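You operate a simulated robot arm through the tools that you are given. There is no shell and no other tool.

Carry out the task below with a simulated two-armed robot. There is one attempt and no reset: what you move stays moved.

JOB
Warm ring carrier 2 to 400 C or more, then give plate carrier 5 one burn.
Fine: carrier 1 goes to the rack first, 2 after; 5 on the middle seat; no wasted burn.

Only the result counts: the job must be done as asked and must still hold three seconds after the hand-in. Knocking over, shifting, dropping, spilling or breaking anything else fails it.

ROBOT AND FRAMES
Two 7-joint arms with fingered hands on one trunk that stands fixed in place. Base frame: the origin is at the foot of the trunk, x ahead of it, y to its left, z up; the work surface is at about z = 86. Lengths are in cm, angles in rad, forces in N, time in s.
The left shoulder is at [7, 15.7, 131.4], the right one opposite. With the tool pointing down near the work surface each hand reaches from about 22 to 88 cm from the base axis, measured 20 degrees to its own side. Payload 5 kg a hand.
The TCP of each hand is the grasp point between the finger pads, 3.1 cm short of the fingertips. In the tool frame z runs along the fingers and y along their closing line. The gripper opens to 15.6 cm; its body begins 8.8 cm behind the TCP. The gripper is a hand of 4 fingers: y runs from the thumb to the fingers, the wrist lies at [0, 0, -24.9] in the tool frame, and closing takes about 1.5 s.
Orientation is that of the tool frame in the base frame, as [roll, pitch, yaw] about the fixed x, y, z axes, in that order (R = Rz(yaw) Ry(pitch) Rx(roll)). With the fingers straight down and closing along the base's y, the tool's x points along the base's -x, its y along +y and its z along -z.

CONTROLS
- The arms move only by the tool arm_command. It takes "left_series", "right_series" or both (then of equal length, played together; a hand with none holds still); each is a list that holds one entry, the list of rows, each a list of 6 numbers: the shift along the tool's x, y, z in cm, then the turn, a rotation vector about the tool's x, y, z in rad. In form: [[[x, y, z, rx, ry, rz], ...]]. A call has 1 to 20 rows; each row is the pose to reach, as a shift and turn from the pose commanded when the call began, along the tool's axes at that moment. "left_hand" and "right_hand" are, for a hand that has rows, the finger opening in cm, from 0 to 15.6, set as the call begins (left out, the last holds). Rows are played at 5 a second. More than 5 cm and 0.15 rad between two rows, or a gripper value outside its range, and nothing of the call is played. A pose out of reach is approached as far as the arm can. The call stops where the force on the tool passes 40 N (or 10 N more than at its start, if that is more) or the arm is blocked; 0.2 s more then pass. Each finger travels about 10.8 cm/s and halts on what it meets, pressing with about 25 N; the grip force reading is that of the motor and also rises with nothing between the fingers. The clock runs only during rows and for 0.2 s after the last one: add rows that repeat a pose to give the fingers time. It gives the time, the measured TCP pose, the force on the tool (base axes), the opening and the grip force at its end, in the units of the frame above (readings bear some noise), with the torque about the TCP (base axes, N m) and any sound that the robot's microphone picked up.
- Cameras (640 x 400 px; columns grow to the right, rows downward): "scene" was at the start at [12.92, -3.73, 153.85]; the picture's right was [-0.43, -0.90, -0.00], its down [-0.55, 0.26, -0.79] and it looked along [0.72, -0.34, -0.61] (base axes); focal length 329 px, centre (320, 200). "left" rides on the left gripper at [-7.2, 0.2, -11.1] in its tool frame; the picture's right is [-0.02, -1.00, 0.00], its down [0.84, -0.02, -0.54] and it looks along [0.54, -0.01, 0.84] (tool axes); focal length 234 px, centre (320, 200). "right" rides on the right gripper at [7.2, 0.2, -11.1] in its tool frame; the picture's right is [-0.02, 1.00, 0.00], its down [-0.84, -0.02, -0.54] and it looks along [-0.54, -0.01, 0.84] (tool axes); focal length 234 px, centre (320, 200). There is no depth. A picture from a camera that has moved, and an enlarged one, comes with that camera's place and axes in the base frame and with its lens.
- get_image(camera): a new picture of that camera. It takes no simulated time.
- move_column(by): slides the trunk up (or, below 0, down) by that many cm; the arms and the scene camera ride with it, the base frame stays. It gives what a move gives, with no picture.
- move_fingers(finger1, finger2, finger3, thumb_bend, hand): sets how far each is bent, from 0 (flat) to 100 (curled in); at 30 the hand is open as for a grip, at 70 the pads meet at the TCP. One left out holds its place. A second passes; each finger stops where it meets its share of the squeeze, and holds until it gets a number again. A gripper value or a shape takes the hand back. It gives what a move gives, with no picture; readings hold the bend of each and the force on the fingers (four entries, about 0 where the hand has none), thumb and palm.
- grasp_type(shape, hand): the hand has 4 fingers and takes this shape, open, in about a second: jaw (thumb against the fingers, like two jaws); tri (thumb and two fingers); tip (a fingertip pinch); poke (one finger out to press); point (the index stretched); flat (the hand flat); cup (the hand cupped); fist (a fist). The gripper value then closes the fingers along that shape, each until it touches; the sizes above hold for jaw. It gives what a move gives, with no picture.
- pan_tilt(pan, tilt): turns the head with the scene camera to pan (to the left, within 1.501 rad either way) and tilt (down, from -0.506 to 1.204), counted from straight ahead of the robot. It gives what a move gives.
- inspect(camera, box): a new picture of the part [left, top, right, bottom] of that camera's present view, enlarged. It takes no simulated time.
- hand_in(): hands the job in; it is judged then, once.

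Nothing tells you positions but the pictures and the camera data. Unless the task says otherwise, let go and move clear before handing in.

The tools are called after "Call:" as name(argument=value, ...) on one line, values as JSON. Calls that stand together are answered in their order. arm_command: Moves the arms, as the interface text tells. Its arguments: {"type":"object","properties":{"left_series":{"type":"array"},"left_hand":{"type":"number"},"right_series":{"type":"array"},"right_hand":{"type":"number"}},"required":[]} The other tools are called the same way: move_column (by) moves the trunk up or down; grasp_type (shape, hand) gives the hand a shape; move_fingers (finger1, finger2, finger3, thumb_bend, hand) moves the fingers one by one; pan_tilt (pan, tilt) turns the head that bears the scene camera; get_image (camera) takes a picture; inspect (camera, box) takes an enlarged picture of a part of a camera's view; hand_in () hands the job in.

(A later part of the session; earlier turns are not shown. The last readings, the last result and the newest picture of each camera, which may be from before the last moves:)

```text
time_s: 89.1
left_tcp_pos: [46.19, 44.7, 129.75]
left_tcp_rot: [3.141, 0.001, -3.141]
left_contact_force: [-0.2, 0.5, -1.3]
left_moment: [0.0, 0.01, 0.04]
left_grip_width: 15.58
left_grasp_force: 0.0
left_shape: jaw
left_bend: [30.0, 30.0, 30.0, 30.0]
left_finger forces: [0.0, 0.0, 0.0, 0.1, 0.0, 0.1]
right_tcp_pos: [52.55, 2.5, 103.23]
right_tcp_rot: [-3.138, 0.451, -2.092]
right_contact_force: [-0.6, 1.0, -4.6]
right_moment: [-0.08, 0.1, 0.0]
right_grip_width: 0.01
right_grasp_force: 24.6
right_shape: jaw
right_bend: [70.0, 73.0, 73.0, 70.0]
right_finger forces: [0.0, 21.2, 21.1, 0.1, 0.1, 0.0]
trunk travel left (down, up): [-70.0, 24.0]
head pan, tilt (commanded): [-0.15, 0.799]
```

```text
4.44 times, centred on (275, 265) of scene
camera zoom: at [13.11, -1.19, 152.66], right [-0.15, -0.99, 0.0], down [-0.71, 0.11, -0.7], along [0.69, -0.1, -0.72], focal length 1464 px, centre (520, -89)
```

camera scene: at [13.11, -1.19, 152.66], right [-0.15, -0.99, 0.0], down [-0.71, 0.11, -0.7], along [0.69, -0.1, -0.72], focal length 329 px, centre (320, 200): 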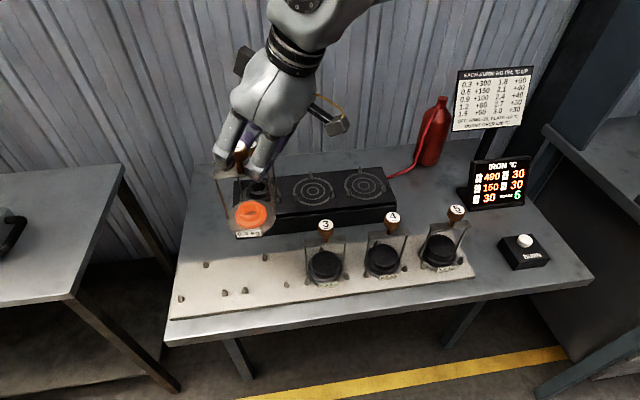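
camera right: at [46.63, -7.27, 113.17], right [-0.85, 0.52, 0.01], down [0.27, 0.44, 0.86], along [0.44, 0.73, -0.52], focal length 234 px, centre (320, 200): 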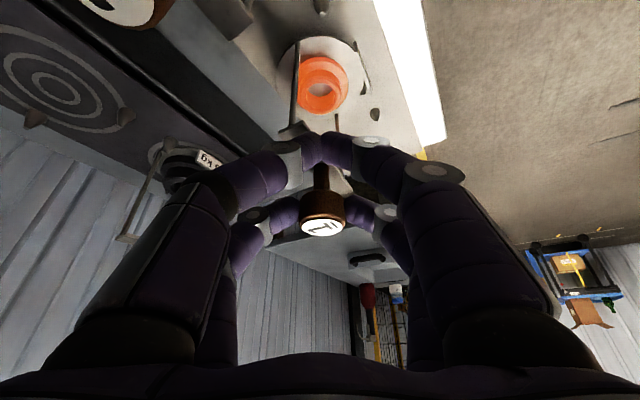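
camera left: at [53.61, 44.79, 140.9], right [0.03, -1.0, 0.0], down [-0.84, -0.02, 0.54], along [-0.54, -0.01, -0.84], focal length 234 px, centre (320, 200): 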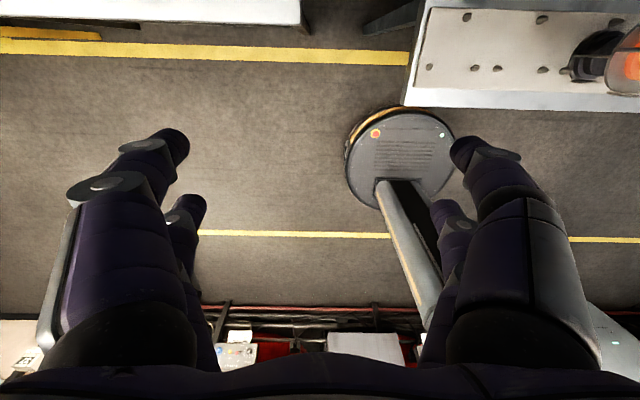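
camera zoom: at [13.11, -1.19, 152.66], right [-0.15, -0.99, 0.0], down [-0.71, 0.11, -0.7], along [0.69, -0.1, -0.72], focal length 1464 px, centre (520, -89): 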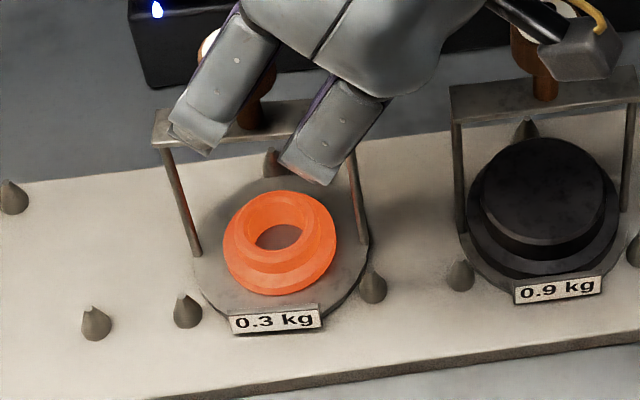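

No contact yet and the alignment matches its neighbour. I'll continue down in 2 mm steps.

Call:
arm_command(right_series=[[[0.09, 0, 0.18, 0, 0, 0], [0.17, 0, 0.36, 0, 0, 0], [0.26, 0, 0.54, 0, 0, 0], [0.26, 0, 0.54, 0, 0, 0]]])

Call:
inspect(camera="scene", box=[230, 220, 320, 310])

```text
time_s: 90.1
left_tcp_pos: [45.92, 44.65, 129.86]
left_tcp_rot: [3.141, 0.001, -3.141]
left_contact_force: [0.0, -0.1, 0.4]
left_moment: [0.01, -0.04, 0.01]
left_grip_width: 15.59
left_grasp_force: 0.0
left_shape: jaw
left_bend: [30.0, 30.0, 30.0, 30.0]
left_finger forces: [0.1, 0.0, 0.1, 0.1, 0.0, 0.1]
right_tcp_pos: [52.42, 2.4, 103.03]
right_tcp_rot: [-3.135, 0.456, -2.094]
right_contact_force: [-3.3, -3.1, 18.0]
right_moment: [0.51, -0.13, 0.09]
right_grip_width: 0.07
right_grasp_force: 24.7
right_shape: jaw
right_bend: [70.0, 73.0, 73.0, 70.0]
right_finger forces: [0.0, 28.6, 25.3, 0.0, 0.0, 0.0]
trunk travel left (down, up): [-70.0, 24.0]
head pan, tilt (commanded): [-0.15, 0.799]
```

```text
4.44 times, centred on (275, 265) of scene
camera zoom: at [12.81, -1.27, 152.71], right [-0.15, -0.99, 0.0], down [-0.71, 0.11, -0.7], along [0.69, -0.1, -0.72], focal length 1464 px, centre (520, -89)
```

zoom: 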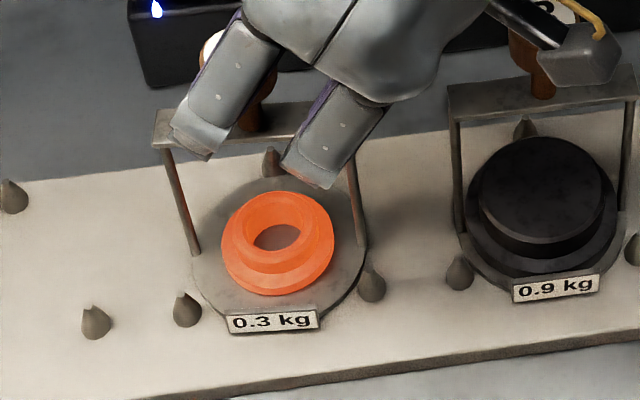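

Contact at 18 N with the base sitting flat between the pins. I'll ease off a millimetre or two and open the fingers.

Call:
arm_command(right_series=[[[-0.09, 0, -0.18, 0, 0, 0], [-0.13, 0, -0.27, 0, 0, 0], [-0.13, 0, -0.27, 0, 0, 0], [-0.13, 0, -0.27, 0, 0, 0], [-0.13, 0, -0.27, 0, 0, 0]]], right_hand=6)

Call:
inspect(camera="scene", box=[220, 190, 320, 310])

Call:
get_image(camera="right")

```text
time_s: 91.3
left_tcp_pos: [46.26, 44.68, 129.81]
left_tcp_rot: [-3.141, 0.0, -3.14]
left_contact_force: [0.1, 0.6, 0.6]
left_moment: [-0.03, 0.02, -0.01]
left_grip_width: 15.58
left_grasp_force: 0.1
left_shape: jaw
left_bend: [30.0, 30.0, 30.0, 30.0]
left_finger forces: [0.0, 0.0, 0.0, 0.0, 0.0, 0.1]
right_tcp_pos: [52.52, 2.44, 103.08]
right_tcp_rot: [-3.137, 0.451, -2.093]
right_contact_force: [0.6, 0.0, -0.1]
right_moment: [0.01, -0.01, 0.04]
right_grip_width: 5.96
right_grasp_force: 0.1
right_shape: jaw
right_bend: [74.0, 74.0, 74.0, 70.0]
right_finger forces: [0.0, 0.0, 0.1, 0.1, 0.1, 0.0]
trunk travel left (down, up): [-70.0, 24.0]
head pan, tilt (commanded): [-0.15, 0.799]
```

```text
3.33 times, centred on (270, 250) of scene
camera zoom: at [13.07, -1.2, 152.66], right [-0.15, -0.99, 0.0], down [-0.71, 0.11, -0.7], along [0.69, -0.1, -0.72], focal length 1098 px, centre (487, 33)
```

zoom: 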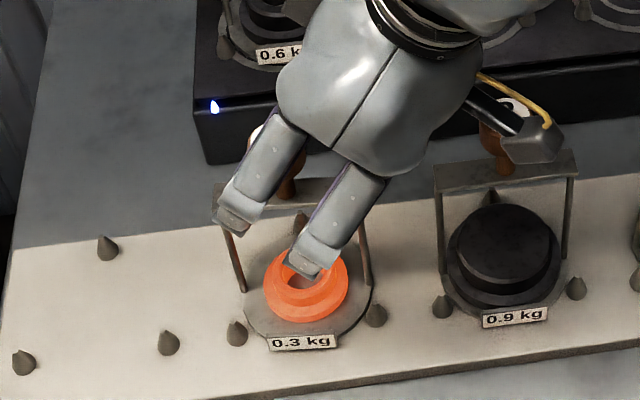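

```text
taken
camera right: at [46.71, -7.29, 109.89], right [-0.85, 0.52, 0.01], down [0.27, 0.44, 0.86], along [0.44, 0.73, -0.52], focal length 234 px, centre (320, 200)
```

right: 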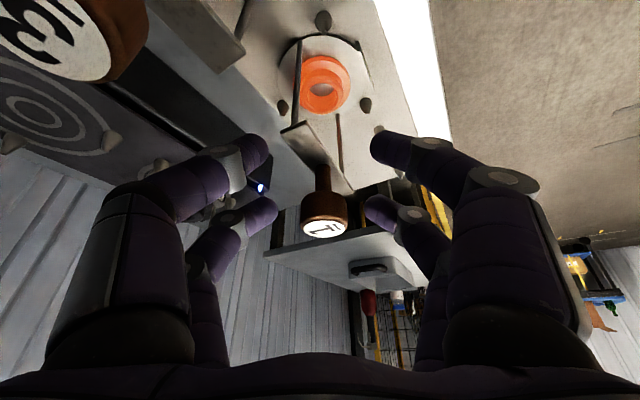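

Carrier 1 is released on the rack. I'll raise the hand straight up and confirm it stays in place.

Call:
arm_command(right_series=[[[-0.43, 0, -0.9, 0, 0, 0], [-1.3, 0, -2.7, 0, 0, 0], [-2.6, 0, -5.4, 0, 0, 0], [-4.35, 0, -9, 0, 0, 0], [-6.1, 0, -12.6, 0, 0, 0], [-7.83, 0, -16.2, 0, 0, 0], [-7.83, 0, -16.2, 0, 0, 0]]])

Call:
get_image(camera="scene")

Call:
inspect(camera="scene", box=[220, 190, 340, 310])

```text
time_s: 92.9
left_tcp_pos: [46.16, 44.7, 129.83]
left_tcp_rot: [3.141, 0.002, -3.14]
left_contact_force: [0.0, 0.5, -0.1]
left_moment: [0.0, -0.01, -0.01]
left_grip_width: 15.57
left_grasp_force: 0.1
left_shape: jaw
left_bend: [30.0, 30.0, 30.0, 30.0]
left_finger forces: [0.1, 0.0, 0.0, 0.0, 0.1, 0.0]
right_tcp_pos: [52.06, 2.63, 121.08]
right_tcp_rot: [-3.137, 0.45, -2.094]
right_contact_force: [0.5, 0.6, -0.2]
right_moment: [0.0, 0.03, 0.03]
right_grip_width: 5.96
right_grasp_force: 0.1
right_shape: jaw
right_bend: [74.0, 74.0, 74.0, 70.0]
right_finger forces: [0.0, 0.0, 0.0, 0.1, 0.0, 0.1]
trunk travel left (down, up): [-70.0, 24.0]
head pan, tilt (commanded): [-0.15, 0.799]
```

```text
taken
camera scene: at [13.13, -1.2, 152.66], right [-0.15, -0.99, 0.0], down [-0.71, 0.11, -0.7], along [0.69, -0.1, -0.72], focal length 329 px, centre (320, 200)
```

scene: 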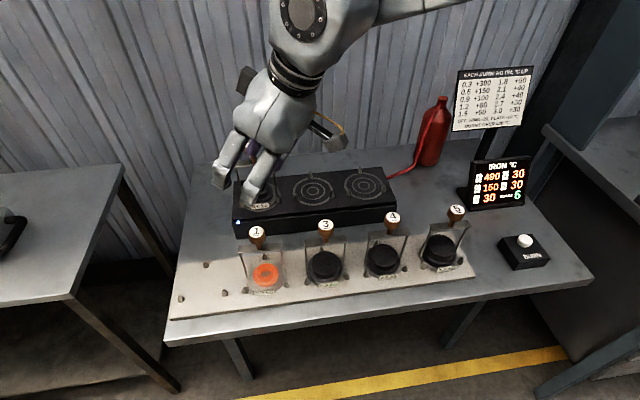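

```text
3.33 times, centred on (280, 250) of scene
camera zoom: at [13.13, -1.2, 152.66], right [-0.15, -0.99, 0.0], down [-0.71, 0.11, -0.7], along [0.69, -0.1, -0.72], focal length 1098 px, centre (453, 33)
```

zoom: 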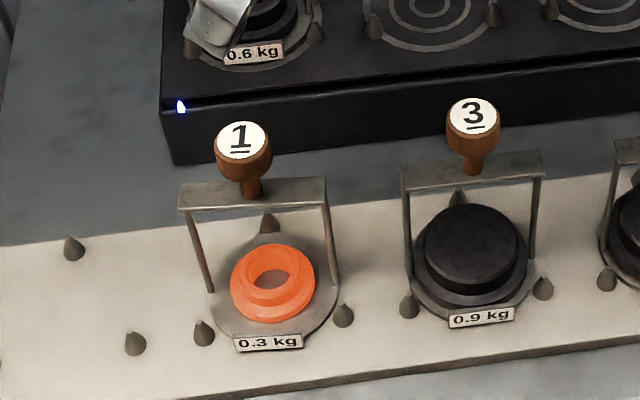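

Carrier 1 stands properly on the rack. Next come the two burns for carrier 2: I'll bring the right hand over toward the button, straightening the lean on the way.

Call:
arm_command(right_series=[[[2.95, -2, -1.87, 0, 0, 0], [5.89, -4, -3.73, 0, 0, 0], [8.84, -6, -5.6, 0, 0, 0], [11.78, -8, -7.47, 0, 0, 0], [14.73, -10, -9.34, 0, 0, 0], [17.67, -12, -11.2, 0, 0, 0], [20.62, -14, -13.07, 0, 0, 0], [23.56, -16, -14.94, 0, 0, 0], [26.5, -18, -16.8, 0, 0, 0], [29.45, -20, -18.67, 0, 0, 0], [29.45, -20, -18.67, 0, 0.11, 0], [29.45, -20, -18.67, 0, 0.22, 0], [29.45, -20, -18.67, 0, 0.33, 0], [29.45, -20, -18.67, 0, 0.45, 0], [29.45, -20, -18.67, 0, 0.45, 0]]])

Call:
arm_command(right_series=[[[0, 0, 0, 0, 0, 0.15], [0, 0, 0, 0, 0, 0.3], [0, 0, 0, 0, 0, 0.45], [0, 0, 0, 0, 0, 0.6], [0, 0, 0, 0, 0, 0.75], [0, 0, 0, 0, 0, 0.9], [0, 0, 0, 0, 0, 1.047], [0, 0, 0, 0, 0, 1.047]]], right_hand=0)

Call:
get_image(camera="right")

Call:
get_image(camera="scene")

```text
time_s: 96.1
left_tcp_pos: [46.15, 44.61, 129.92]
left_tcp_rot: [-3.141, 0.001, -3.14]
left_contact_force: [0.5, 0.7, -0.2]
left_moment: [0.01, 0.02, 0.0]
left_grip_width: 15.6
left_grasp_force: 0.1
left_shape: jaw
left_bend: [30.0, 30.0, 30.0, 30.0]
left_finger forces: [0.0, 0.0, 0.0, 0.0, 0.0, 0.0]
right_tcp_pos: [52.36, -37.49, 125.09]
right_tcp_rot: [-3.135, -0.002, -2.093]
right_contact_force: [-0.3, 0.2, -0.4]
right_moment: [0.03, 0.0, -0.03]
right_grip_width: 5.98
right_grasp_force: 0.2
right_shape: jaw
right_bend: [74.0, 74.0, 74.0, 70.0]
right_finger forces: [0.0, 0.0, 0.1, 0.1, 0.0, 0.1]
trunk travel left (down, up): [-70.0, 24.0]
head pan, tilt (commanded): [-0.15, 0.799]
```

```text
time_s: 97.9
left_tcp_pos: [46.2, 44.74, 129.9]
left_tcp_rot: [3.141, -0.001, -3.14]
left_contact_force: [0.5, 0.1, 0.8]
left_moment: [0.01, -0.03, 0.01]
left_grip_width: 15.59
left_grasp_force: 0.0
left_shape: jaw
left_bend: [30.0, 30.0, 30.0, 30.0]
left_finger forces: [0.0, 0.1, 0.1, 0.0, 0.1, 0.0]
right_tcp_pos: [52.44, -37.53, 125.04]
right_tcp_rot: [-3.138, 0.005, 3.14]
right_contact_force: [0.6, 0.9, -0.4]
right_moment: [-0.01, 0.01, 0.0]
right_grip_width: 0.0
right_grasp_force: 25.2
right_shape: jaw
right_bend: [70.0, 70.0, 70.0, 70.0]
right_finger forces: [0.0, 0.0, 0.0, 0.1, 0.0, 0.1]
trunk travel left (down, up): [-70.0, 24.0]
head pan, tilt (commanded): [-0.15, 0.799]
```

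```text
taken
camera right: at [45.23, -37.32, 136.14], right [0.03, 1.0, 0.0], down [0.84, -0.02, 0.55], along [0.55, -0.02, -0.84], focal length 234 px, centre (320, 200)
```

right: 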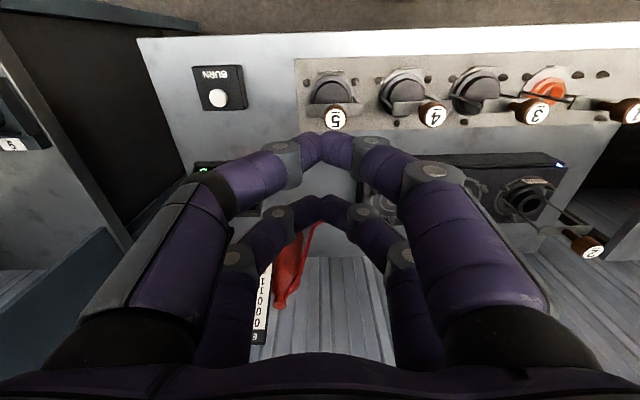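

```text
taken
camera scene: at [13.06, -1.23, 152.66], right [-0.15, -0.99, 0.0], down [-0.71, 0.11, -0.7], along [0.69, -0.1, -0.72], focal length 329 px, centre (320, 200)
```

scene: 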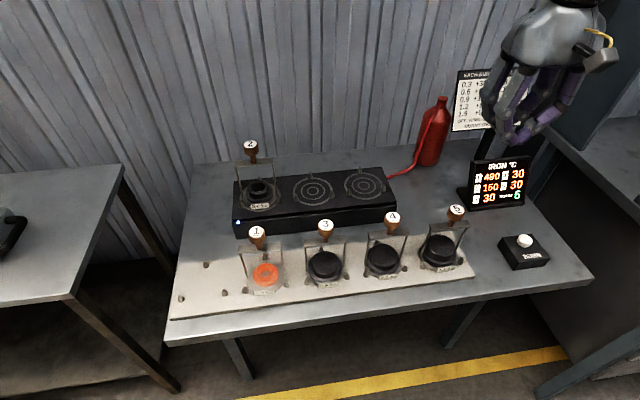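

The closed hand forms two tips, which is awkward on a single button. I'll try the "poke" shape, which should put out one finger.

Call:
grasp_type(shape="poke", hand="right")

Call:
get_image(camera="right")

Call:
inspect(camera="scene", box=[460, 0, 640, 160])

Call:
inspect(camera="scene", box=[490, 215, 560, 285])

```text
time_s: 98.8
left_tcp_pos: [46.27, 44.7, 129.9]
left_tcp_rot: [-3.141, 0.0, -3.14]
left_contact_force: [-0.2, 0.2, 0.0]
left_moment: [-0.01, -0.01, -0.02]
left_grip_width: 15.59
left_grasp_force: 0.1
left_shape: jaw
left_bend: [30.0, 30.0, 30.0, 30.0]
left_finger forces: [0.0, 0.0, 0.0, 0.1, 0.1, 0.1]
right_tcp_pos: [52.38, -37.53, 125.06]
right_tcp_rot: [-3.138, 0.005, 3.141]
right_contact_force: [-0.6, 0.4, -0.5]
right_moment: [-0.02, -0.03, -0.01]
right_grip_width: 0.01
right_grasp_force: 0.0
right_shape: poke
right_bend: [100.0, 100.0, 100.0, 32.0]
right_finger forces: [0.0, 0.1, 0.1, 0.0, 0.0, 0.0]
trunk travel left (down, up): [-70.0, 24.0]
head pan, tilt (commanded): [-0.15, 0.799]
```

```text
taken
camera right: at [45.23, -37.31, 136.14], right [0.02, 1.0, 0.0], down [0.84, -0.02, 0.55], along [0.55, -0.01, -0.84], focal length 234 px, centre (320, 200)
```

right: 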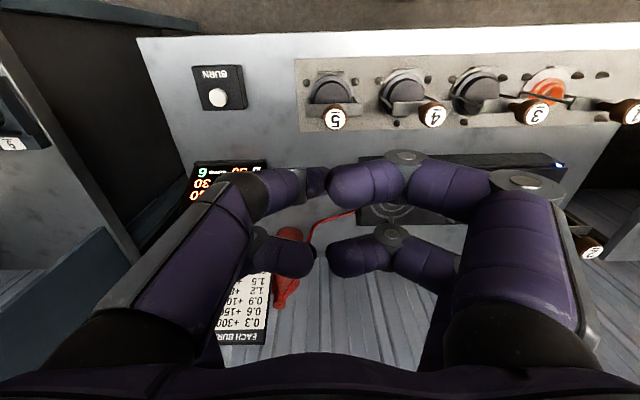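

```text
2.50 times, centred on (550, 80) of scene
camera zoom: at [13.07, -1.2, 152.66], right [-0.15, -0.99, 0.0], down [-0.71, 0.11, -0.7], along [0.69, -0.1, -0.72], focal length 824 px, centre (-255, 500)
```

zoom: 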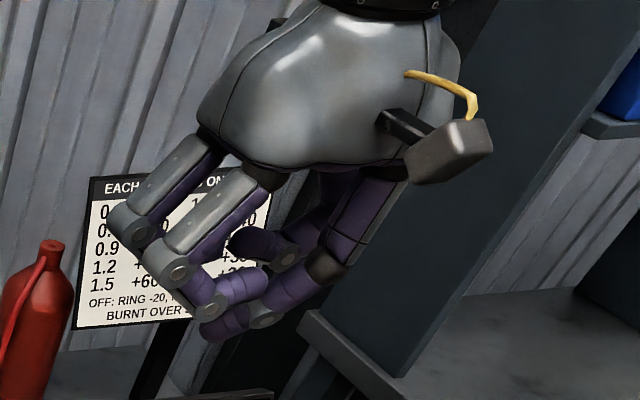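

```text
5.71 times, centred on (525, 250) of scene
camera zoom: at [13.07, -1.2, 152.66], right [-0.15, -0.99, 0.0], down [-0.71, 0.11, -0.7], along [0.69, -0.1, -0.72], focal length 1882 px, centre (-851, -86)
```

zoom: 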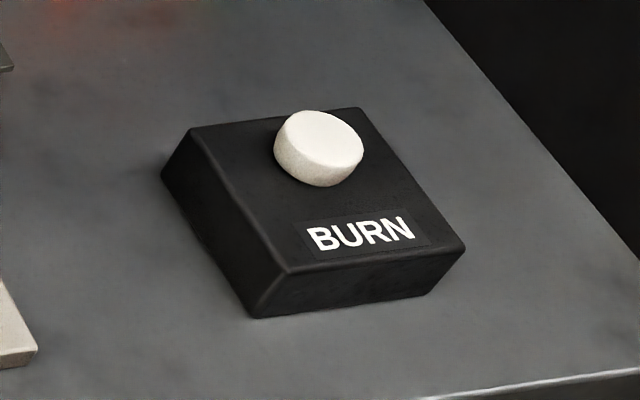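

The fingers may still be moving, so I'll wait a moment and look again.

Call:
arm_command(right_series=[[[0, 0, 0, 0, 0, 0], [0, 0, 0, 0, 0, 0], [0, 0, 0, 0, 0, 0], [0, 0, 0, 0, 0, 0], [0, 0, 0, 0, 0, 0]]])

Call:
get_image(camera="right")

Call:
inspect(camera="scene", box=[460, 0, 640, 160])

```text
time_s: 100.0
left_tcp_pos: [46.22, 44.7, 129.78]
left_tcp_rot: [-3.141, 0.002, -3.139]
left_contact_force: [0.4, 0.5, -0.3]
left_moment: [0.03, -0.01, 0.0]
left_grip_width: 15.58
left_grasp_force: 0.1
left_shape: jaw
left_bend: [30.0, 30.0, 30.0, 30.0]
left_finger forces: [0.0, 0.1, 0.0, 0.1, 0.0, 0.0]
right_tcp_pos: [52.58, -37.5, 124.91]
right_tcp_rot: [-3.14, 0.005, -3.141]
right_contact_force: [-0.9, -0.1, 0.7]
right_moment: [0.04, -0.01, 0.01]
right_grip_width: 0.0
right_grasp_force: 0.1
right_shape: poke
right_bend: [100.0, 100.0, 100.0, 32.0]
right_finger forces: [0.0, 0.1, 0.0, 0.0, 0.0, 0.0]
trunk travel left (down, up): [-70.0, 24.0]
head pan, tilt (commanded): [-0.15, 0.799]
```

```text
taken
camera right: at [45.23, -37.32, 136.14], right [0.02, 1.0, 0.0], down [0.84, -0.02, 0.55], along [0.55, -0.01, -0.84], focal length 234 px, centre (320, 200)
```

right: 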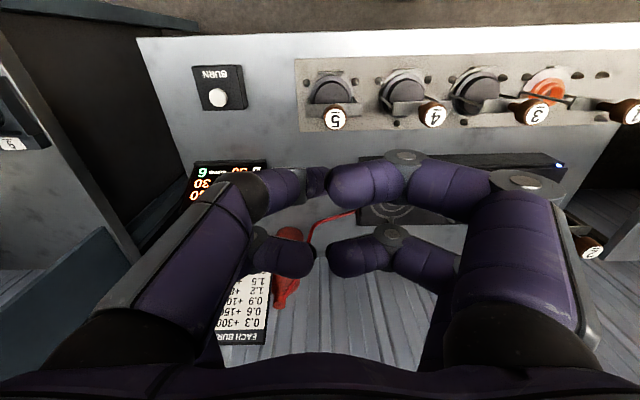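

```text
2.50 times, centred on (550, 80) of scene
camera zoom: at [13.07, -1.21, 152.66], right [-0.15, -0.99, 0.0], down [-0.71, 0.11, -0.7], along [0.69, -0.1, -0.72], focal length 824 px, centre (-255, 500)
```

zoom: 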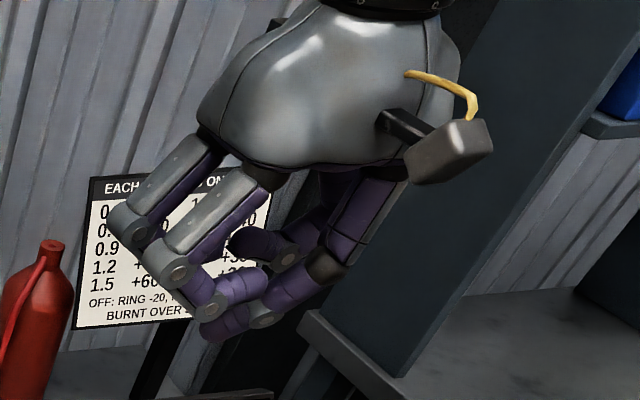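

"Poke" just curls everything on this hand, so I'll press with the closed near pair of fingertips instead; the far pair will hang behind the box. The button top is at about (52.8, -56.1, 90.6). I'll close the jaw and hover over it.

Call:
grasp_type(shape="jaw", hand="right")

Call:
arm_command(right_series=[[[-0.5, -4, 0, 0, 0, 0], [-1.1, -8, 0, 0, 0, 0], [-1.7, -12, 0, 0, 0, 0], [-2.2, -16, 0, 0, 0, 0], [-2.55, -18.6, 1, 0, 0, 0], [-2.55, -18.6, 5, 0, 0, 0], [-2.55, -18.6, 9, 0, 0, 0], [-2.55, -18.6, 13, 0, 0, 0], [-2.55, -18.6, 17, 0, 0, 0], [-2.55, -18.6, 19, 0, 0, 0], [-2.55, -18.6, 19, 0, 0, 0]]], right_hand=0)

Call:
get_image(camera="right")

Call:
pan_tilt(pan=-0.6, tilt=0.75)

Call:
get_image(camera="scene")

```text
time_s: 100.9
left_tcp_pos: [46.22, 44.69, 129.76]
left_tcp_rot: [-3.141, 0.002, -3.141]
left_contact_force: [-0.2, -0.7, 0.4]
left_moment: [-0.03, 0.05, 0.01]
left_grip_width: 15.59
left_grasp_force: 0.1
left_shape: jaw
left_bend: [30.0, 30.0, 30.0, 30.0]
left_finger forces: [0.0, 0.0, 0.1, 0.0, 0.0, 0.0]
right_tcp_pos: [52.35, -37.57, 125.08]
right_tcp_rot: [3.142, 0.005, -3.14]
right_contact_force: [-0.4, 0.1, -0.6]
right_moment: [0.01, -0.01, -0.02]
right_grip_width: 15.59
right_grasp_force: 0.1
right_shape: jaw
right_bend: [30.0, 30.0, 30.0, 30.0]
right_finger forces: [0.0, 0.0, 0.0, 0.0, 0.0, 0.0]
trunk travel left (down, up): [-70.0, 24.0]
head pan, tilt (commanded): [-0.15, 0.799]
```

```text
time_s: 103.3
left_tcp_pos: [46.08, 44.74, 129.94]
left_tcp_rot: [-3.142, 0.002, -3.139]
left_contact_force: [0.3, -0.8, -0.5]
left_moment: [0.01, -0.02, -0.05]
left_grip_width: 15.59
left_grasp_force: 0.0
left_shape: jaw
left_bend: [30.0, 30.0, 30.0, 30.0]
left_finger forces: [0.1, 0.1, 0.0, 0.0, 0.0, 0.0]
right_tcp_pos: [54.95, -56.25, 106.14]
right_tcp_rot: [-3.14, 0.005, 3.141]
right_contact_force: [-0.3, -0.5, -0.6]
right_moment: [0.05, -0.03, 0.0]
right_grip_width: 0.0
right_grasp_force: 25.3
right_shape: jaw
right_bend: [70.0, 70.0, 70.0, 70.0]
right_finger forces: [0.1, 0.0, 0.1, 0.0, 0.0, 0.0]
trunk travel left (down, up): [-70.0, 24.0]
head pan, tilt (commanded): [-0.15, 0.799]
```

```text
taken
camera right: at [47.69, -55.98, 117.24], right [0.02, 1.0, 0.0], down [0.84, -0.02, 0.55], along [0.55, -0.01, -0.84], focal length 234 px, centre (320, 200)
```

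right: 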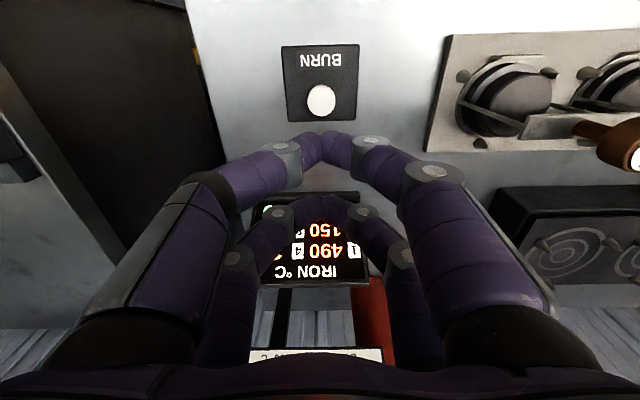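

```text
time_s: 104.2
left_tcp_pos: [46.29, 44.66, 129.74]
left_tcp_rot: [3.14, 0.001, -3.138]
left_contact_force: [0.3, 0.1, 0.3]
left_moment: [0.02, 0.01, 0.04]
left_grip_width: 15.57
left_grasp_force: 0.0
left_shape: jaw
left_bend: [30.0, 30.0, 30.0, 30.0]
left_finger forces: [0.0, 0.1, 0.0, 0.0, 0.1, 0.0]
right_tcp_pos: [54.98, -56.16, 106.18]
right_tcp_rot: [-3.139, 0.005, 3.141]
right_contact_force: [0.3, 0.3, 1.2]
right_moment: [0.0, 0.03, 0.0]
right_grip_width: 0.0
right_grasp_force: 24.8
right_shape: jaw
right_bend: [70.0, 70.0, 70.0, 70.0]
right_finger forces: [0.0, 0.0, 0.0, 0.0, 0.0, 0.1]
trunk travel left (down, up): [-70.0, 24.0]
head pan, tilt (commanded): [-0.6, 0.75]
```

```text
taken
camera scene: at [11.94, -4.69, 153.06], right [-0.56, -0.83, 0.0], down [-0.56, 0.38, -0.73], along [0.6, -0.41, -0.68], focal length 329 px, centre (320, 200)
```

scene: 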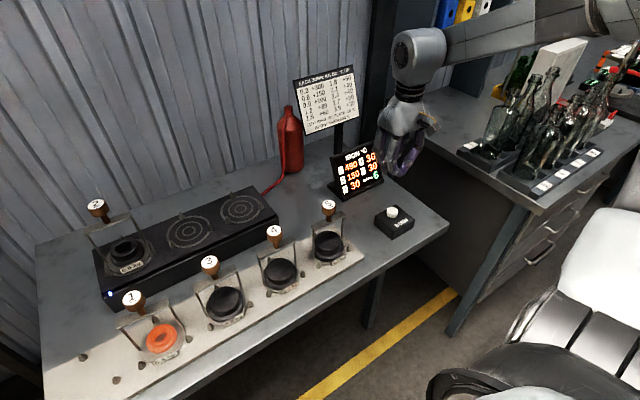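

The button is at about (52.5, -56.0, 90.6). I'll come down to a few centimetres above it and check the fingertips' aim.

Call:
arm_command(right_series=[[[0.1, 0.1, 3, 0, 0, 0], [0.2, 0.1, 6, 0, 0, 0], [0.25, 0.1, 8.5, 0, 0, 0], [0.25, 0.1, 10, 0, 0, 0], [0.25, 0.1, 10, 0, 0, 0]]])

Call:
get_image(camera="right")

Call:
inspect(camera="scene", box=[330, 130, 450, 250])

```text
time_s: 105.4
left_tcp_pos: [46.23, 44.56, 129.86]
left_tcp_rot: [-3.141, 0.0, -3.139]
left_contact_force: [-0.5, -0.5, 0.1]
left_moment: [0.01, -0.02, 0.03]
left_grip_width: 15.62
left_grasp_force: 0.0
left_shape: jaw
left_bend: [30.0, 30.0, 30.0, 30.0]
left_finger forces: [0.1, 0.1, 0.0, 0.0, 0.0, 0.1]
right_tcp_pos: [54.48, -56.0, 96.18]
right_tcp_rot: [-3.14, 0.006, 3.139]
right_contact_force: [-0.6, -0.3, -0.8]
right_moment: [0.0, 0.01, -0.02]
right_grip_width: 0.0
right_grasp_force: 25.0
right_shape: jaw
right_bend: [70.0, 70.0, 70.0, 70.0]
right_finger forces: [0.0, 0.1, 0.0, 0.0, 0.0, 0.0]
trunk travel left (down, up): [-70.0, 24.0]
head pan, tilt (commanded): [-0.6, 0.75]
```

```text
taken
camera right: at [47.43, -55.86, 107.26], right [0.02, 1.0, 0.0], down [0.84, -0.02, 0.55], along [0.55, -0.01, -0.84], focal length 234 px, centre (320, 200)
```

right: 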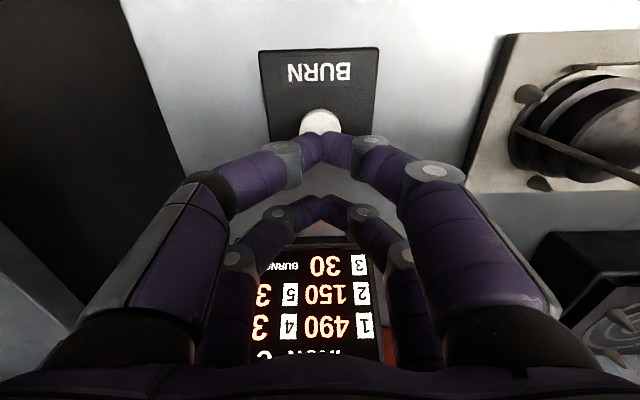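

```text
3.33 times, centred on (390, 190) of scene
camera zoom: at [11.9, -4.69, 153.07], right [-0.56, -0.83, 0.0], down [-0.56, 0.39, -0.73], along [0.6, -0.41, -0.68], focal length 1098 px, centre (87, 233)
```

zoom: 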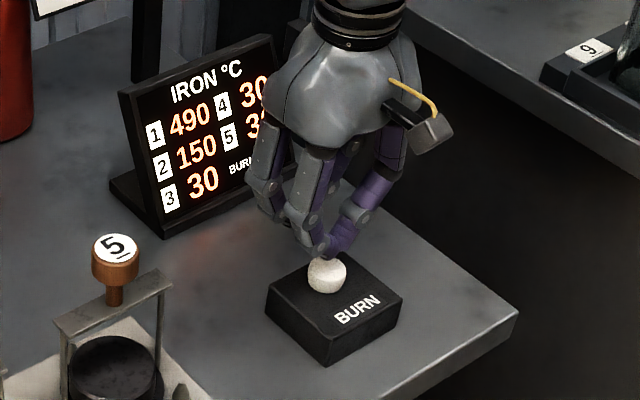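

The fingertips are just a little too far forward on the button. I'll shift back 0.6 cm and lower in small steps to press once.

Call:
arm_command(right_series=[[[0.3, 0, 0, 0, 0, 0], [0.6, 0, 0.5, 0, 0, 0], [0.6, 0, 1, 0, 0, 0], [0.6, 0, 1.5, 0, 0, 0], [0.6, 0, 2, 0, 0, 0], [0.6, 0, 2.3, 0, 0, 0]]])

Call:
get_image(camera="right")

Call:
inspect(camera="scene", box=[330, 130, 450, 250])

```text
time_s: 106.8
left_tcp_pos: [46.14, 44.73, 129.8]
left_tcp_rot: [-3.141, 0.002, -3.141]
left_contact_force: [-0.6, -0.2, -0.4]
left_moment: [-0.01, -0.04, 0.01]
left_grip_width: 15.61
left_grasp_force: 0.0
left_shape: jaw
left_bend: [30.0, 30.0, 30.0, 30.0]
left_finger forces: [0.0, 0.0, 0.0, 0.1, 0.0, 0.0]
right_tcp_pos: [54.22, -55.9, 93.85]
right_tcp_rot: [-3.137, 0.006, 3.14]
right_contact_force: [-1.0, -3.9, 10.9]
right_moment: [-0.17, 0.27, 0.09]
right_grip_width: 0.0
right_grasp_force: 25.1
right_shape: jaw
right_bend: [70.0, 70.0, 70.0, 70.0]
right_finger forces: [0.1, 0.1, 0.0, 0.1, 0.0, 0.1]
trunk travel left (down, up): [-70.0, 24.0]
head pan, tilt (commanded): [-0.6, 0.75]
heard: click
```

```text
taken
camera right: at [46.92, -55.78, 105.08], right [0.03, 1.0, 0.0], down [0.83, -0.02, 0.55], along [0.55, -0.02, -0.83], focal length 234 px, centre (320, 200)
```

right: 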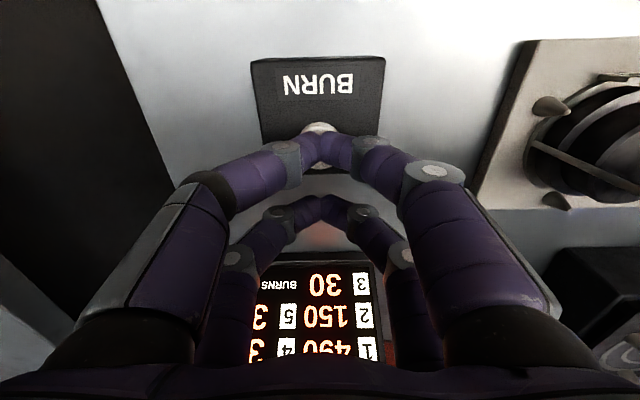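

```text
3.33 times, centred on (390, 190) of scene
camera zoom: at [11.77, -4.62, 153.1], right [-0.56, -0.83, 0.0], down [-0.56, 0.38, -0.73], along [0.6, -0.41, -0.68], focal length 1098 px, centre (87, 233)
```

zoom: 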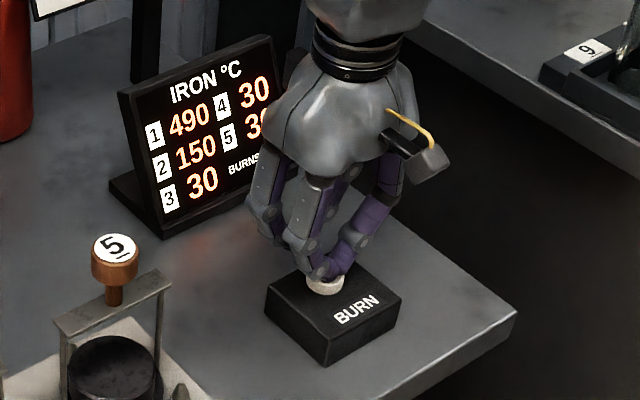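

I heard a click. I'll release the button and see what the display shows.

Call:
arm_command(right_series=[[[0, 0, -1, 0, 0, 0], [0, 0, -2.5, 0, 0, 0], [0, 0, -5, 0, 0, 0], [0, 0, -5, 0, 0, 0]]])

Call:
get_image(camera="scene")

Call:
inspect(camera="scene", box=[330, 130, 450, 250])

```text
time_s: 107.8
left_tcp_pos: [46.27, 44.61, 129.86]
left_tcp_rot: [3.141, 0.001, -3.139]
left_contact_force: [0.2, -0.5, 0.9]
left_moment: [0.01, 0.03, -0.01]
left_grip_width: 15.59
left_grasp_force: 0.1
left_shape: jaw
left_bend: [30.0, 30.0, 30.0, 30.0]
left_finger forces: [0.1, 0.1, 0.0, 0.1, 0.1, 0.1]
right_tcp_pos: [54.18, -56.27, 98.7]
right_tcp_rot: [-3.141, 0.003, 3.14]
right_contact_force: [-0.9, 0.0, 1.1]
right_moment: [0.03, 0.02, -0.02]
right_grip_width: 0.0
right_grasp_force: 24.9
right_shape: jaw
right_bend: [70.0, 70.0, 70.0, 70.0]
right_finger forces: [0.0, 0.1, 0.0, 0.0, 0.0, 0.0]
trunk travel left (down, up): [-70.0, 24.0]
head pan, tilt (commanded): [-0.6, 0.75]
```

```text
taken
camera scene: at [11.98, -4.74, 153.06], right [-0.56, -0.83, 0.0], down [-0.56, 0.39, -0.73], along [0.6, -0.41, -0.68], focal length 329 px, centre (320, 200)
```

scene: 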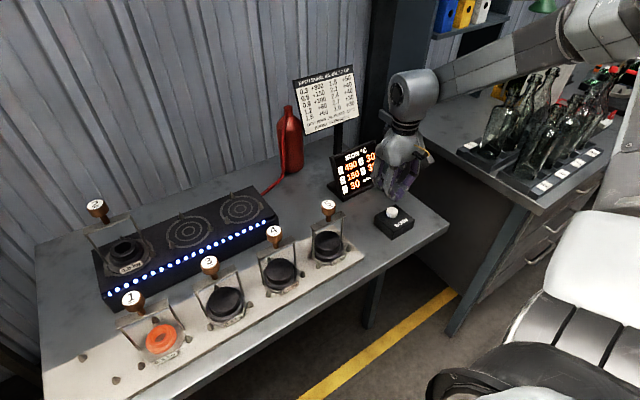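

```text
3.33 times, centred on (390, 190) of scene
camera zoom: at [11.98, -4.74, 153.06], right [-0.56, -0.83, 0.0], down [-0.56, 0.39, -0.73], along [0.6, -0.41, -0.68], focal length 1098 px, centre (87, 233)
```

zoom: 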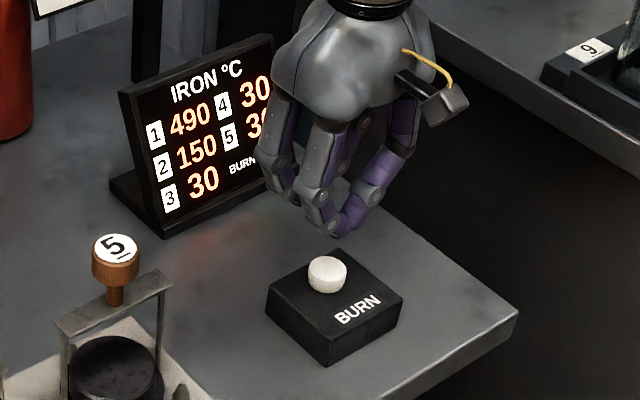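

The burner is lit with a row of blue flames, so the burn takes a while. I'll wait and read the display when it finishes.

Call:
arm_command(right_series=[[[0, 0, -1, 0, 0, 0], [0, 0, -2, 0, 0, 0], [0, 0, -2, 0, 0, 0], [0, 0, -2, 0, 0, 0], [0, 0, -2, 0, 0, 0], [0, 0, -2, 0, 0, 0], [0, 0, -2, 0, 0, 0], [0, 0, -2, 0, 0, 0], [0, 0, -2, 0, 0, 0], [0, 0, -2, 0, 0, 0], [0, 0, -2, 0, 0, 0], [0, 0, -2, 0, 0, 0], [0, 0, -2, 0, 0, 0], [0, 0, -2, 0, 0, 0], [0, 0, -2, 0, 0, 0]]])

Call:
get_image(camera="scene")

Call:
get_image(camera="right")

```text
time_s: 111.0
left_tcp_pos: [46.15, 44.7, 129.82]
left_tcp_rot: [-3.141, 0.0, -3.139]
left_contact_force: [0.9, -0.7, -0.3]
left_moment: [0.0, -0.01, 0.01]
left_grip_width: 15.59
left_grasp_force: 0.1
left_shape: jaw
left_bend: [30.0, 30.0, 30.0, 30.0]
left_finger forces: [0.0, 0.1, 0.1, 0.1, 0.0, 0.0]
right_tcp_pos: [54.31, -56.0, 100.84]
right_tcp_rot: [-3.139, 0.006, 3.141]
right_contact_force: [-0.1, -0.5, 0.4]
right_moment: [-0.01, 0.0, 0.0]
right_grip_width: 0.0
right_grasp_force: 25.1
right_shape: jaw
right_bend: [70.0, 70.0, 70.0, 70.0]
right_finger forces: [0.0, 0.0, 0.0, 0.0, 0.0, 0.1]
trunk travel left (down, up): [-70.0, 24.0]
head pan, tilt (commanded): [-0.6, 0.75]
```

```text
taken
camera scene: at [11.93, -4.7, 153.06], right [-0.56, -0.83, 0.0], down [-0.56, 0.39, -0.73], along [0.6, -0.41, -0.68], focal length 329 px, centre (320, 200)
```

scene: 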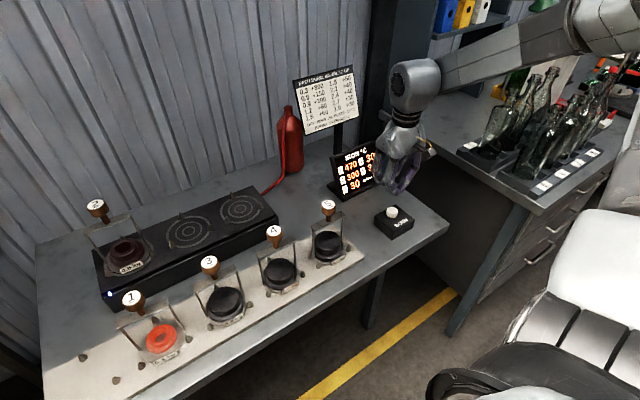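

```text
taken
camera right: at [47.04, -55.82, 111.85], right [0.02, 1.0, 0.0], down [0.84, -0.02, 0.55], along [0.55, -0.01, -0.84], focal length 234 px, centre (320, 200)
```

right: 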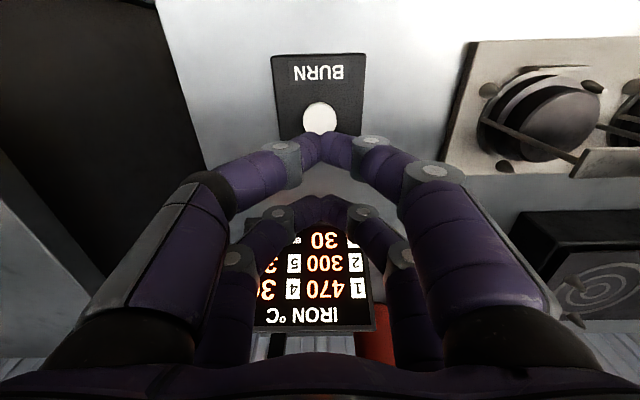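

The first burn did exactly what the chart says: 2 is at 300 and 1 dropped to 470. The flames are out, so I'll press once more the same way and lift again.

Call:
arm_command(right_series=[[[0, 0, 2, 0, 0, 0], [0, 0, 4, 0, 0, 0], [0, 0, 5, 0, 0, 0], [0, 0, 5.7, 0, 0, 0], [0, 0, 6.2, 0, 0, 0], [0, 0, 6.7, 0, 0, 0], [0, 0, 7, 0, 0, 0]]])

```text
time_s: 112.6
left_tcp_pos: [46.12, 44.88, 129.88]
left_tcp_rot: [-3.141, -0.001, -3.138]
left_contact_force: [-0.6, -0.1, 0.3]
left_moment: [0.0, 0.0, 0.03]
left_grip_width: 15.57
left_grasp_force: 0.0
left_shape: jaw
left_bend: [30.0, 30.0, 30.0, 30.0]
left_finger forces: [0.0, 0.1, 0.1, 0.1, 0.0, 0.0]
right_tcp_pos: [54.21, -56.01, 94.06]
right_tcp_rot: [-3.14, 0.005, -3.141]
right_contact_force: [-2.2, 1.1, 7.0]
right_moment: [0.03, 0.22, -0.05]
right_grip_width: 0.01
right_grasp_force: 24.6
right_shape: jaw
right_bend: [70.0, 70.0, 70.0, 70.0]
right_finger forces: [0.0, 0.0, 0.0, 0.1, 0.0, 0.0]
trunk travel left (down, up): [-70.0, 24.0]
head pan, tilt (commanded): [-0.6, 0.75]
heard: click
```

Clicked again. I'll lift clear and wait for the burn to finish.

Call:
arm_command(right_series=[[[0, 0, -1, 0, 0, 0], [0, 0, -3, 0, 0, 0], [0, 0, -6, 0, 0, 0], [0, 0, -10, 0, 0, 0], [0, 0, -14, 0, 0, 0], [0, 0, -18, 0, 0, 0], [0, 0, -22, 0, 0, 0], [0, 0, -26, 0, 0, 0], [0, 0, -28, 0, 0, 0], [0, 0, -28, 0, 0, 0], [0, 0, -28, 0, 0, 0], [0, 0, -28, 0, 0, 0], [0, 0, -28, 0, 0, 0], [0, 0, -28, 0, 0, 0], [0, 0, -28, 0, 0, 0], [0, 0, -28, 0, 0, 0], [0, 0, -28, 0, 0, 0], [0, 0, -28, 0, 0, 0], [0, 0, -28, 0, 0, 0]]])

Call:
get_image(camera="scene")

Call:
inspect(camera="scene", box=[320, 140, 400, 210])

```text
time_s: 116.6
left_tcp_pos: [46.29, 44.61, 129.75]
left_tcp_rot: [-3.141, 0.001, -3.139]
left_contact_force: [-0.6, -0.9, -0.6]
left_moment: [0.02, 0.04, 0.01]
left_grip_width: 15.58
left_grasp_force: 0.0
left_shape: jaw
left_bend: [30.0, 30.0, 30.0, 30.0]
left_finger forces: [0.1, 0.1, 0.0, 0.0, 0.0, 0.0]
right_tcp_pos: [54.06, -56.0, 121.94]
right_tcp_rot: [-3.14, 0.005, -3.142]
right_contact_force: [-0.5, 0.0, 0.4]
right_moment: [0.0, 0.0, 0.02]
right_grip_width: 0.01
right_grasp_force: 25.0
right_shape: jaw
right_bend: [70.0, 70.0, 70.0, 70.0]
right_finger forces: [0.1, 0.1, 0.0, 0.0, 0.0, 0.1]
trunk travel left (down, up): [-70.0, 24.0]
head pan, tilt (commanded): [-0.6, 0.75]
```

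```text
taken
camera scene: at [11.93, -4.7, 153.06], right [-0.56, -0.83, 0.0], down [-0.56, 0.39, -0.73], along [0.6, -0.41, -0.68], focal length 329 px, centre (320, 200)
```

scene: 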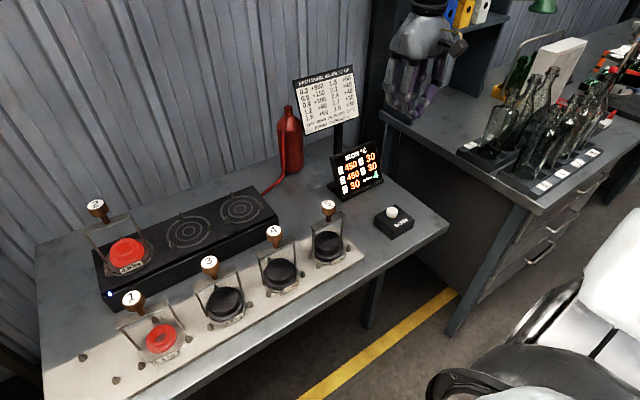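

```text
5.71 times, centred on (360, 175) of scene
camera zoom: at [11.93, -4.7, 153.06], right [-0.56, -0.83, 0.0], down [-0.56, 0.39, -0.73], along [0.6, -0.41, -0.68], focal length 1882 px, centre (91, 343)
```

zoom: 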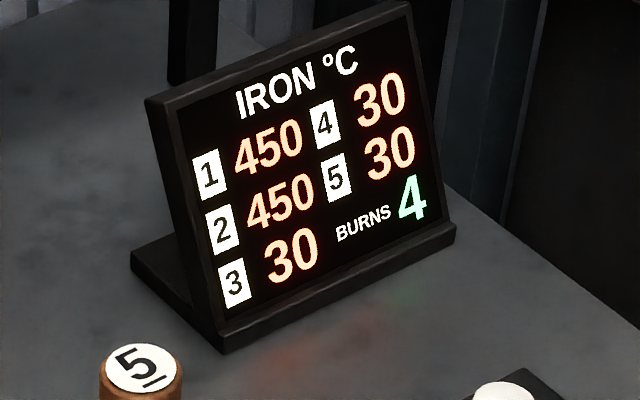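

Carrier 2 is at 450 with 4 burns left, so now it goes to the rack. I'll use the left hand for this: bring it to the middle, turn it 45 degrees toward carrier 2, and lean it the same way.

Call:
arm_command(left_series=[[[-1.5, -3.5, 0, 0, 0, 0], [-3, -7, 0, 0, 0, 0], [-4.5, -10.5, 0, 0, 0, 0], [-6, -14, 0, 0, 0, 0], [-7.5, -17.5, 0, 0, 0, 0], [-9, -21, 0, 0, 0, 0], [-10.5, -24.5, 0, 0, 0, 0], [-12, -28, 0, 0, 0, 0], [-12, -28, 0, 0, 0, 0.13], [-12, -28, 0, 0, 0, 0.26], [-12, -28, 0, 0, 0, 0.39], [-12, -28, 0, 0, 0, 0.52], [-12, -28, 0, 0, 0, 0.65], [-12, -28, 0, 0, 0, 0.785], [-12, -28, 0, 0, 0, 0.785]]], left_hand=6)

Call:
arm_command(left_series=[[[0, 0, 0, 0, -0.1, 0], [0, 0, 0, 0, -0.2, 0], [0, 0, 0, 0, -0.3, 0], [0, 0, 0, 0, -0.4, 0], [0, 0, 0, 0, -0.5, 0], [0, 0, 0, 0, -0.5, 0]]])

Call:
pan_tilt(pan=-0.1, tilt=0.8)

Call:
get_image(camera="scene")

Call:
get_image(camera="left")

```text
time_s: 119.8
left_tcp_pos: [58.31, 16.63, 129.87]
left_tcp_rot: [3.141, 0.0, 2.355]
left_contact_force: [-0.2, 0.0, -0.5]
left_moment: [0.0, -0.01, -0.01]
left_grip_width: 6.06
left_grasp_force: 0.1
left_shape: jaw
left_bend: [73.0, 73.0, 73.0, 70.0]
left_finger forces: [0.0, 0.0, 0.0, 0.0, 0.0, 0.0]
right_tcp_pos: [53.96, -56.0, 122.04]
right_tcp_rot: [-3.141, 0.004, -3.14]
right_contact_force: [0.6, -0.4, 0.5]
right_moment: [0.01, -0.01, 0.0]
right_grip_width: 0.0
right_grasp_force: 25.1
right_shape: jaw
right_bend: [70.0, 70.0, 70.0, 70.0]
right_finger forces: [0.0, 0.1, 0.1, 0.0, 0.1, 0.1]
trunk travel left (down, up): [-70.0, 24.0]
head pan, tilt (commanded): [-0.6, 0.75]
```

```text
time_s: 121.2
left_tcp_pos: [58.35, 16.53, 129.81]
left_tcp_rot: [3.14, 0.502, 2.358]
left_contact_force: [0.6, 0.1, 0.1]
left_moment: [0.04, 0.03, -0.04]
left_grip_width: 6.06
left_grasp_force: 0.1
left_shape: jaw
left_bend: [73.0, 73.0, 73.0, 70.0]
left_finger forces: [0.0, 0.1, 0.0, 0.1, 0.0, 0.0]
right_tcp_pos: [54.13, -55.96, 122.0]
right_tcp_rot: [-3.141, 0.002, -3.141]
right_contact_force: [0.0, 0.2, 1.0]
right_moment: [0.01, 0.01, 0.0]
right_grip_width: 0.0
right_grasp_force: 25.0
right_shape: jaw
right_bend: [70.0, 70.0, 70.0, 70.0]
right_finger forces: [0.0, 0.0, 0.0, 0.1, 0.0, 0.1]
trunk travel left (down, up): [-70.0, 24.0]
head pan, tilt (commanded): [-0.6, 0.75]
```

```text
time_s: 122.2
left_tcp_pos: [58.2, 16.8, 129.99]
left_tcp_rot: [3.142, 0.5, 2.357]
left_contact_force: [0.3, 0.5, -0.2]
left_moment: [0.0, -0.01, 0.02]
left_grip_width: 6.05
left_grasp_force: 0.0
left_shape: jaw
left_bend: [73.0, 73.0, 73.0, 70.0]
left_finger forces: [0.0, 0.0, 0.1, 0.0, 0.0, 0.1]
right_tcp_pos: [54.11, -56.09, 122.01]
right_tcp_rot: [-3.14, 0.005, 3.141]
right_contact_force: [-0.9, 0.5, 0.1]
right_moment: [0.03, 0.0, -0.02]
right_grip_width: 0.01
right_grasp_force: 24.8
right_shape: jaw
right_bend: [70.0, 70.0, 70.0, 70.0]
right_finger forces: [0.0, 0.0, 0.0, 0.0, 0.0, 0.1]
trunk travel left (down, up): [-70.0, 24.0]
head pan, tilt (commanded): [-0.099, 0.799]
```

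```text
taken
camera scene: at [13.1, -0.8, 152.67], right [-0.1, -0.99, 0.0], down [-0.71, 0.07, -0.7], along [0.69, -0.07, -0.72], focal length 329 px, centre (320, 200)
```

scene: 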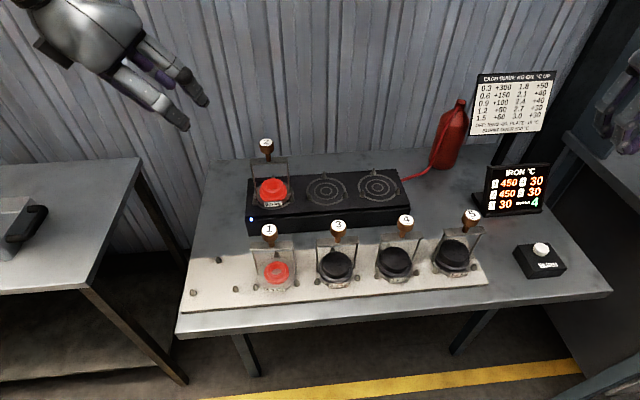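

```text
taken
camera left: at [59.23, 16.03, 143.12], right [-0.69, -0.72, 0.01], down [-0.72, 0.69, 0.08], along [-0.06, 0.04, -1.0], focal length 234 px, centre (320, 200)
```

left: 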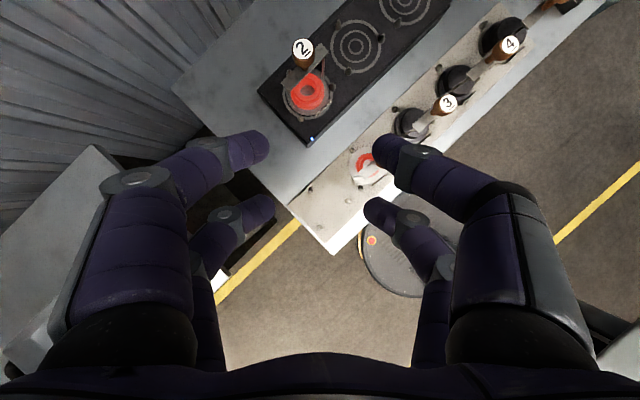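

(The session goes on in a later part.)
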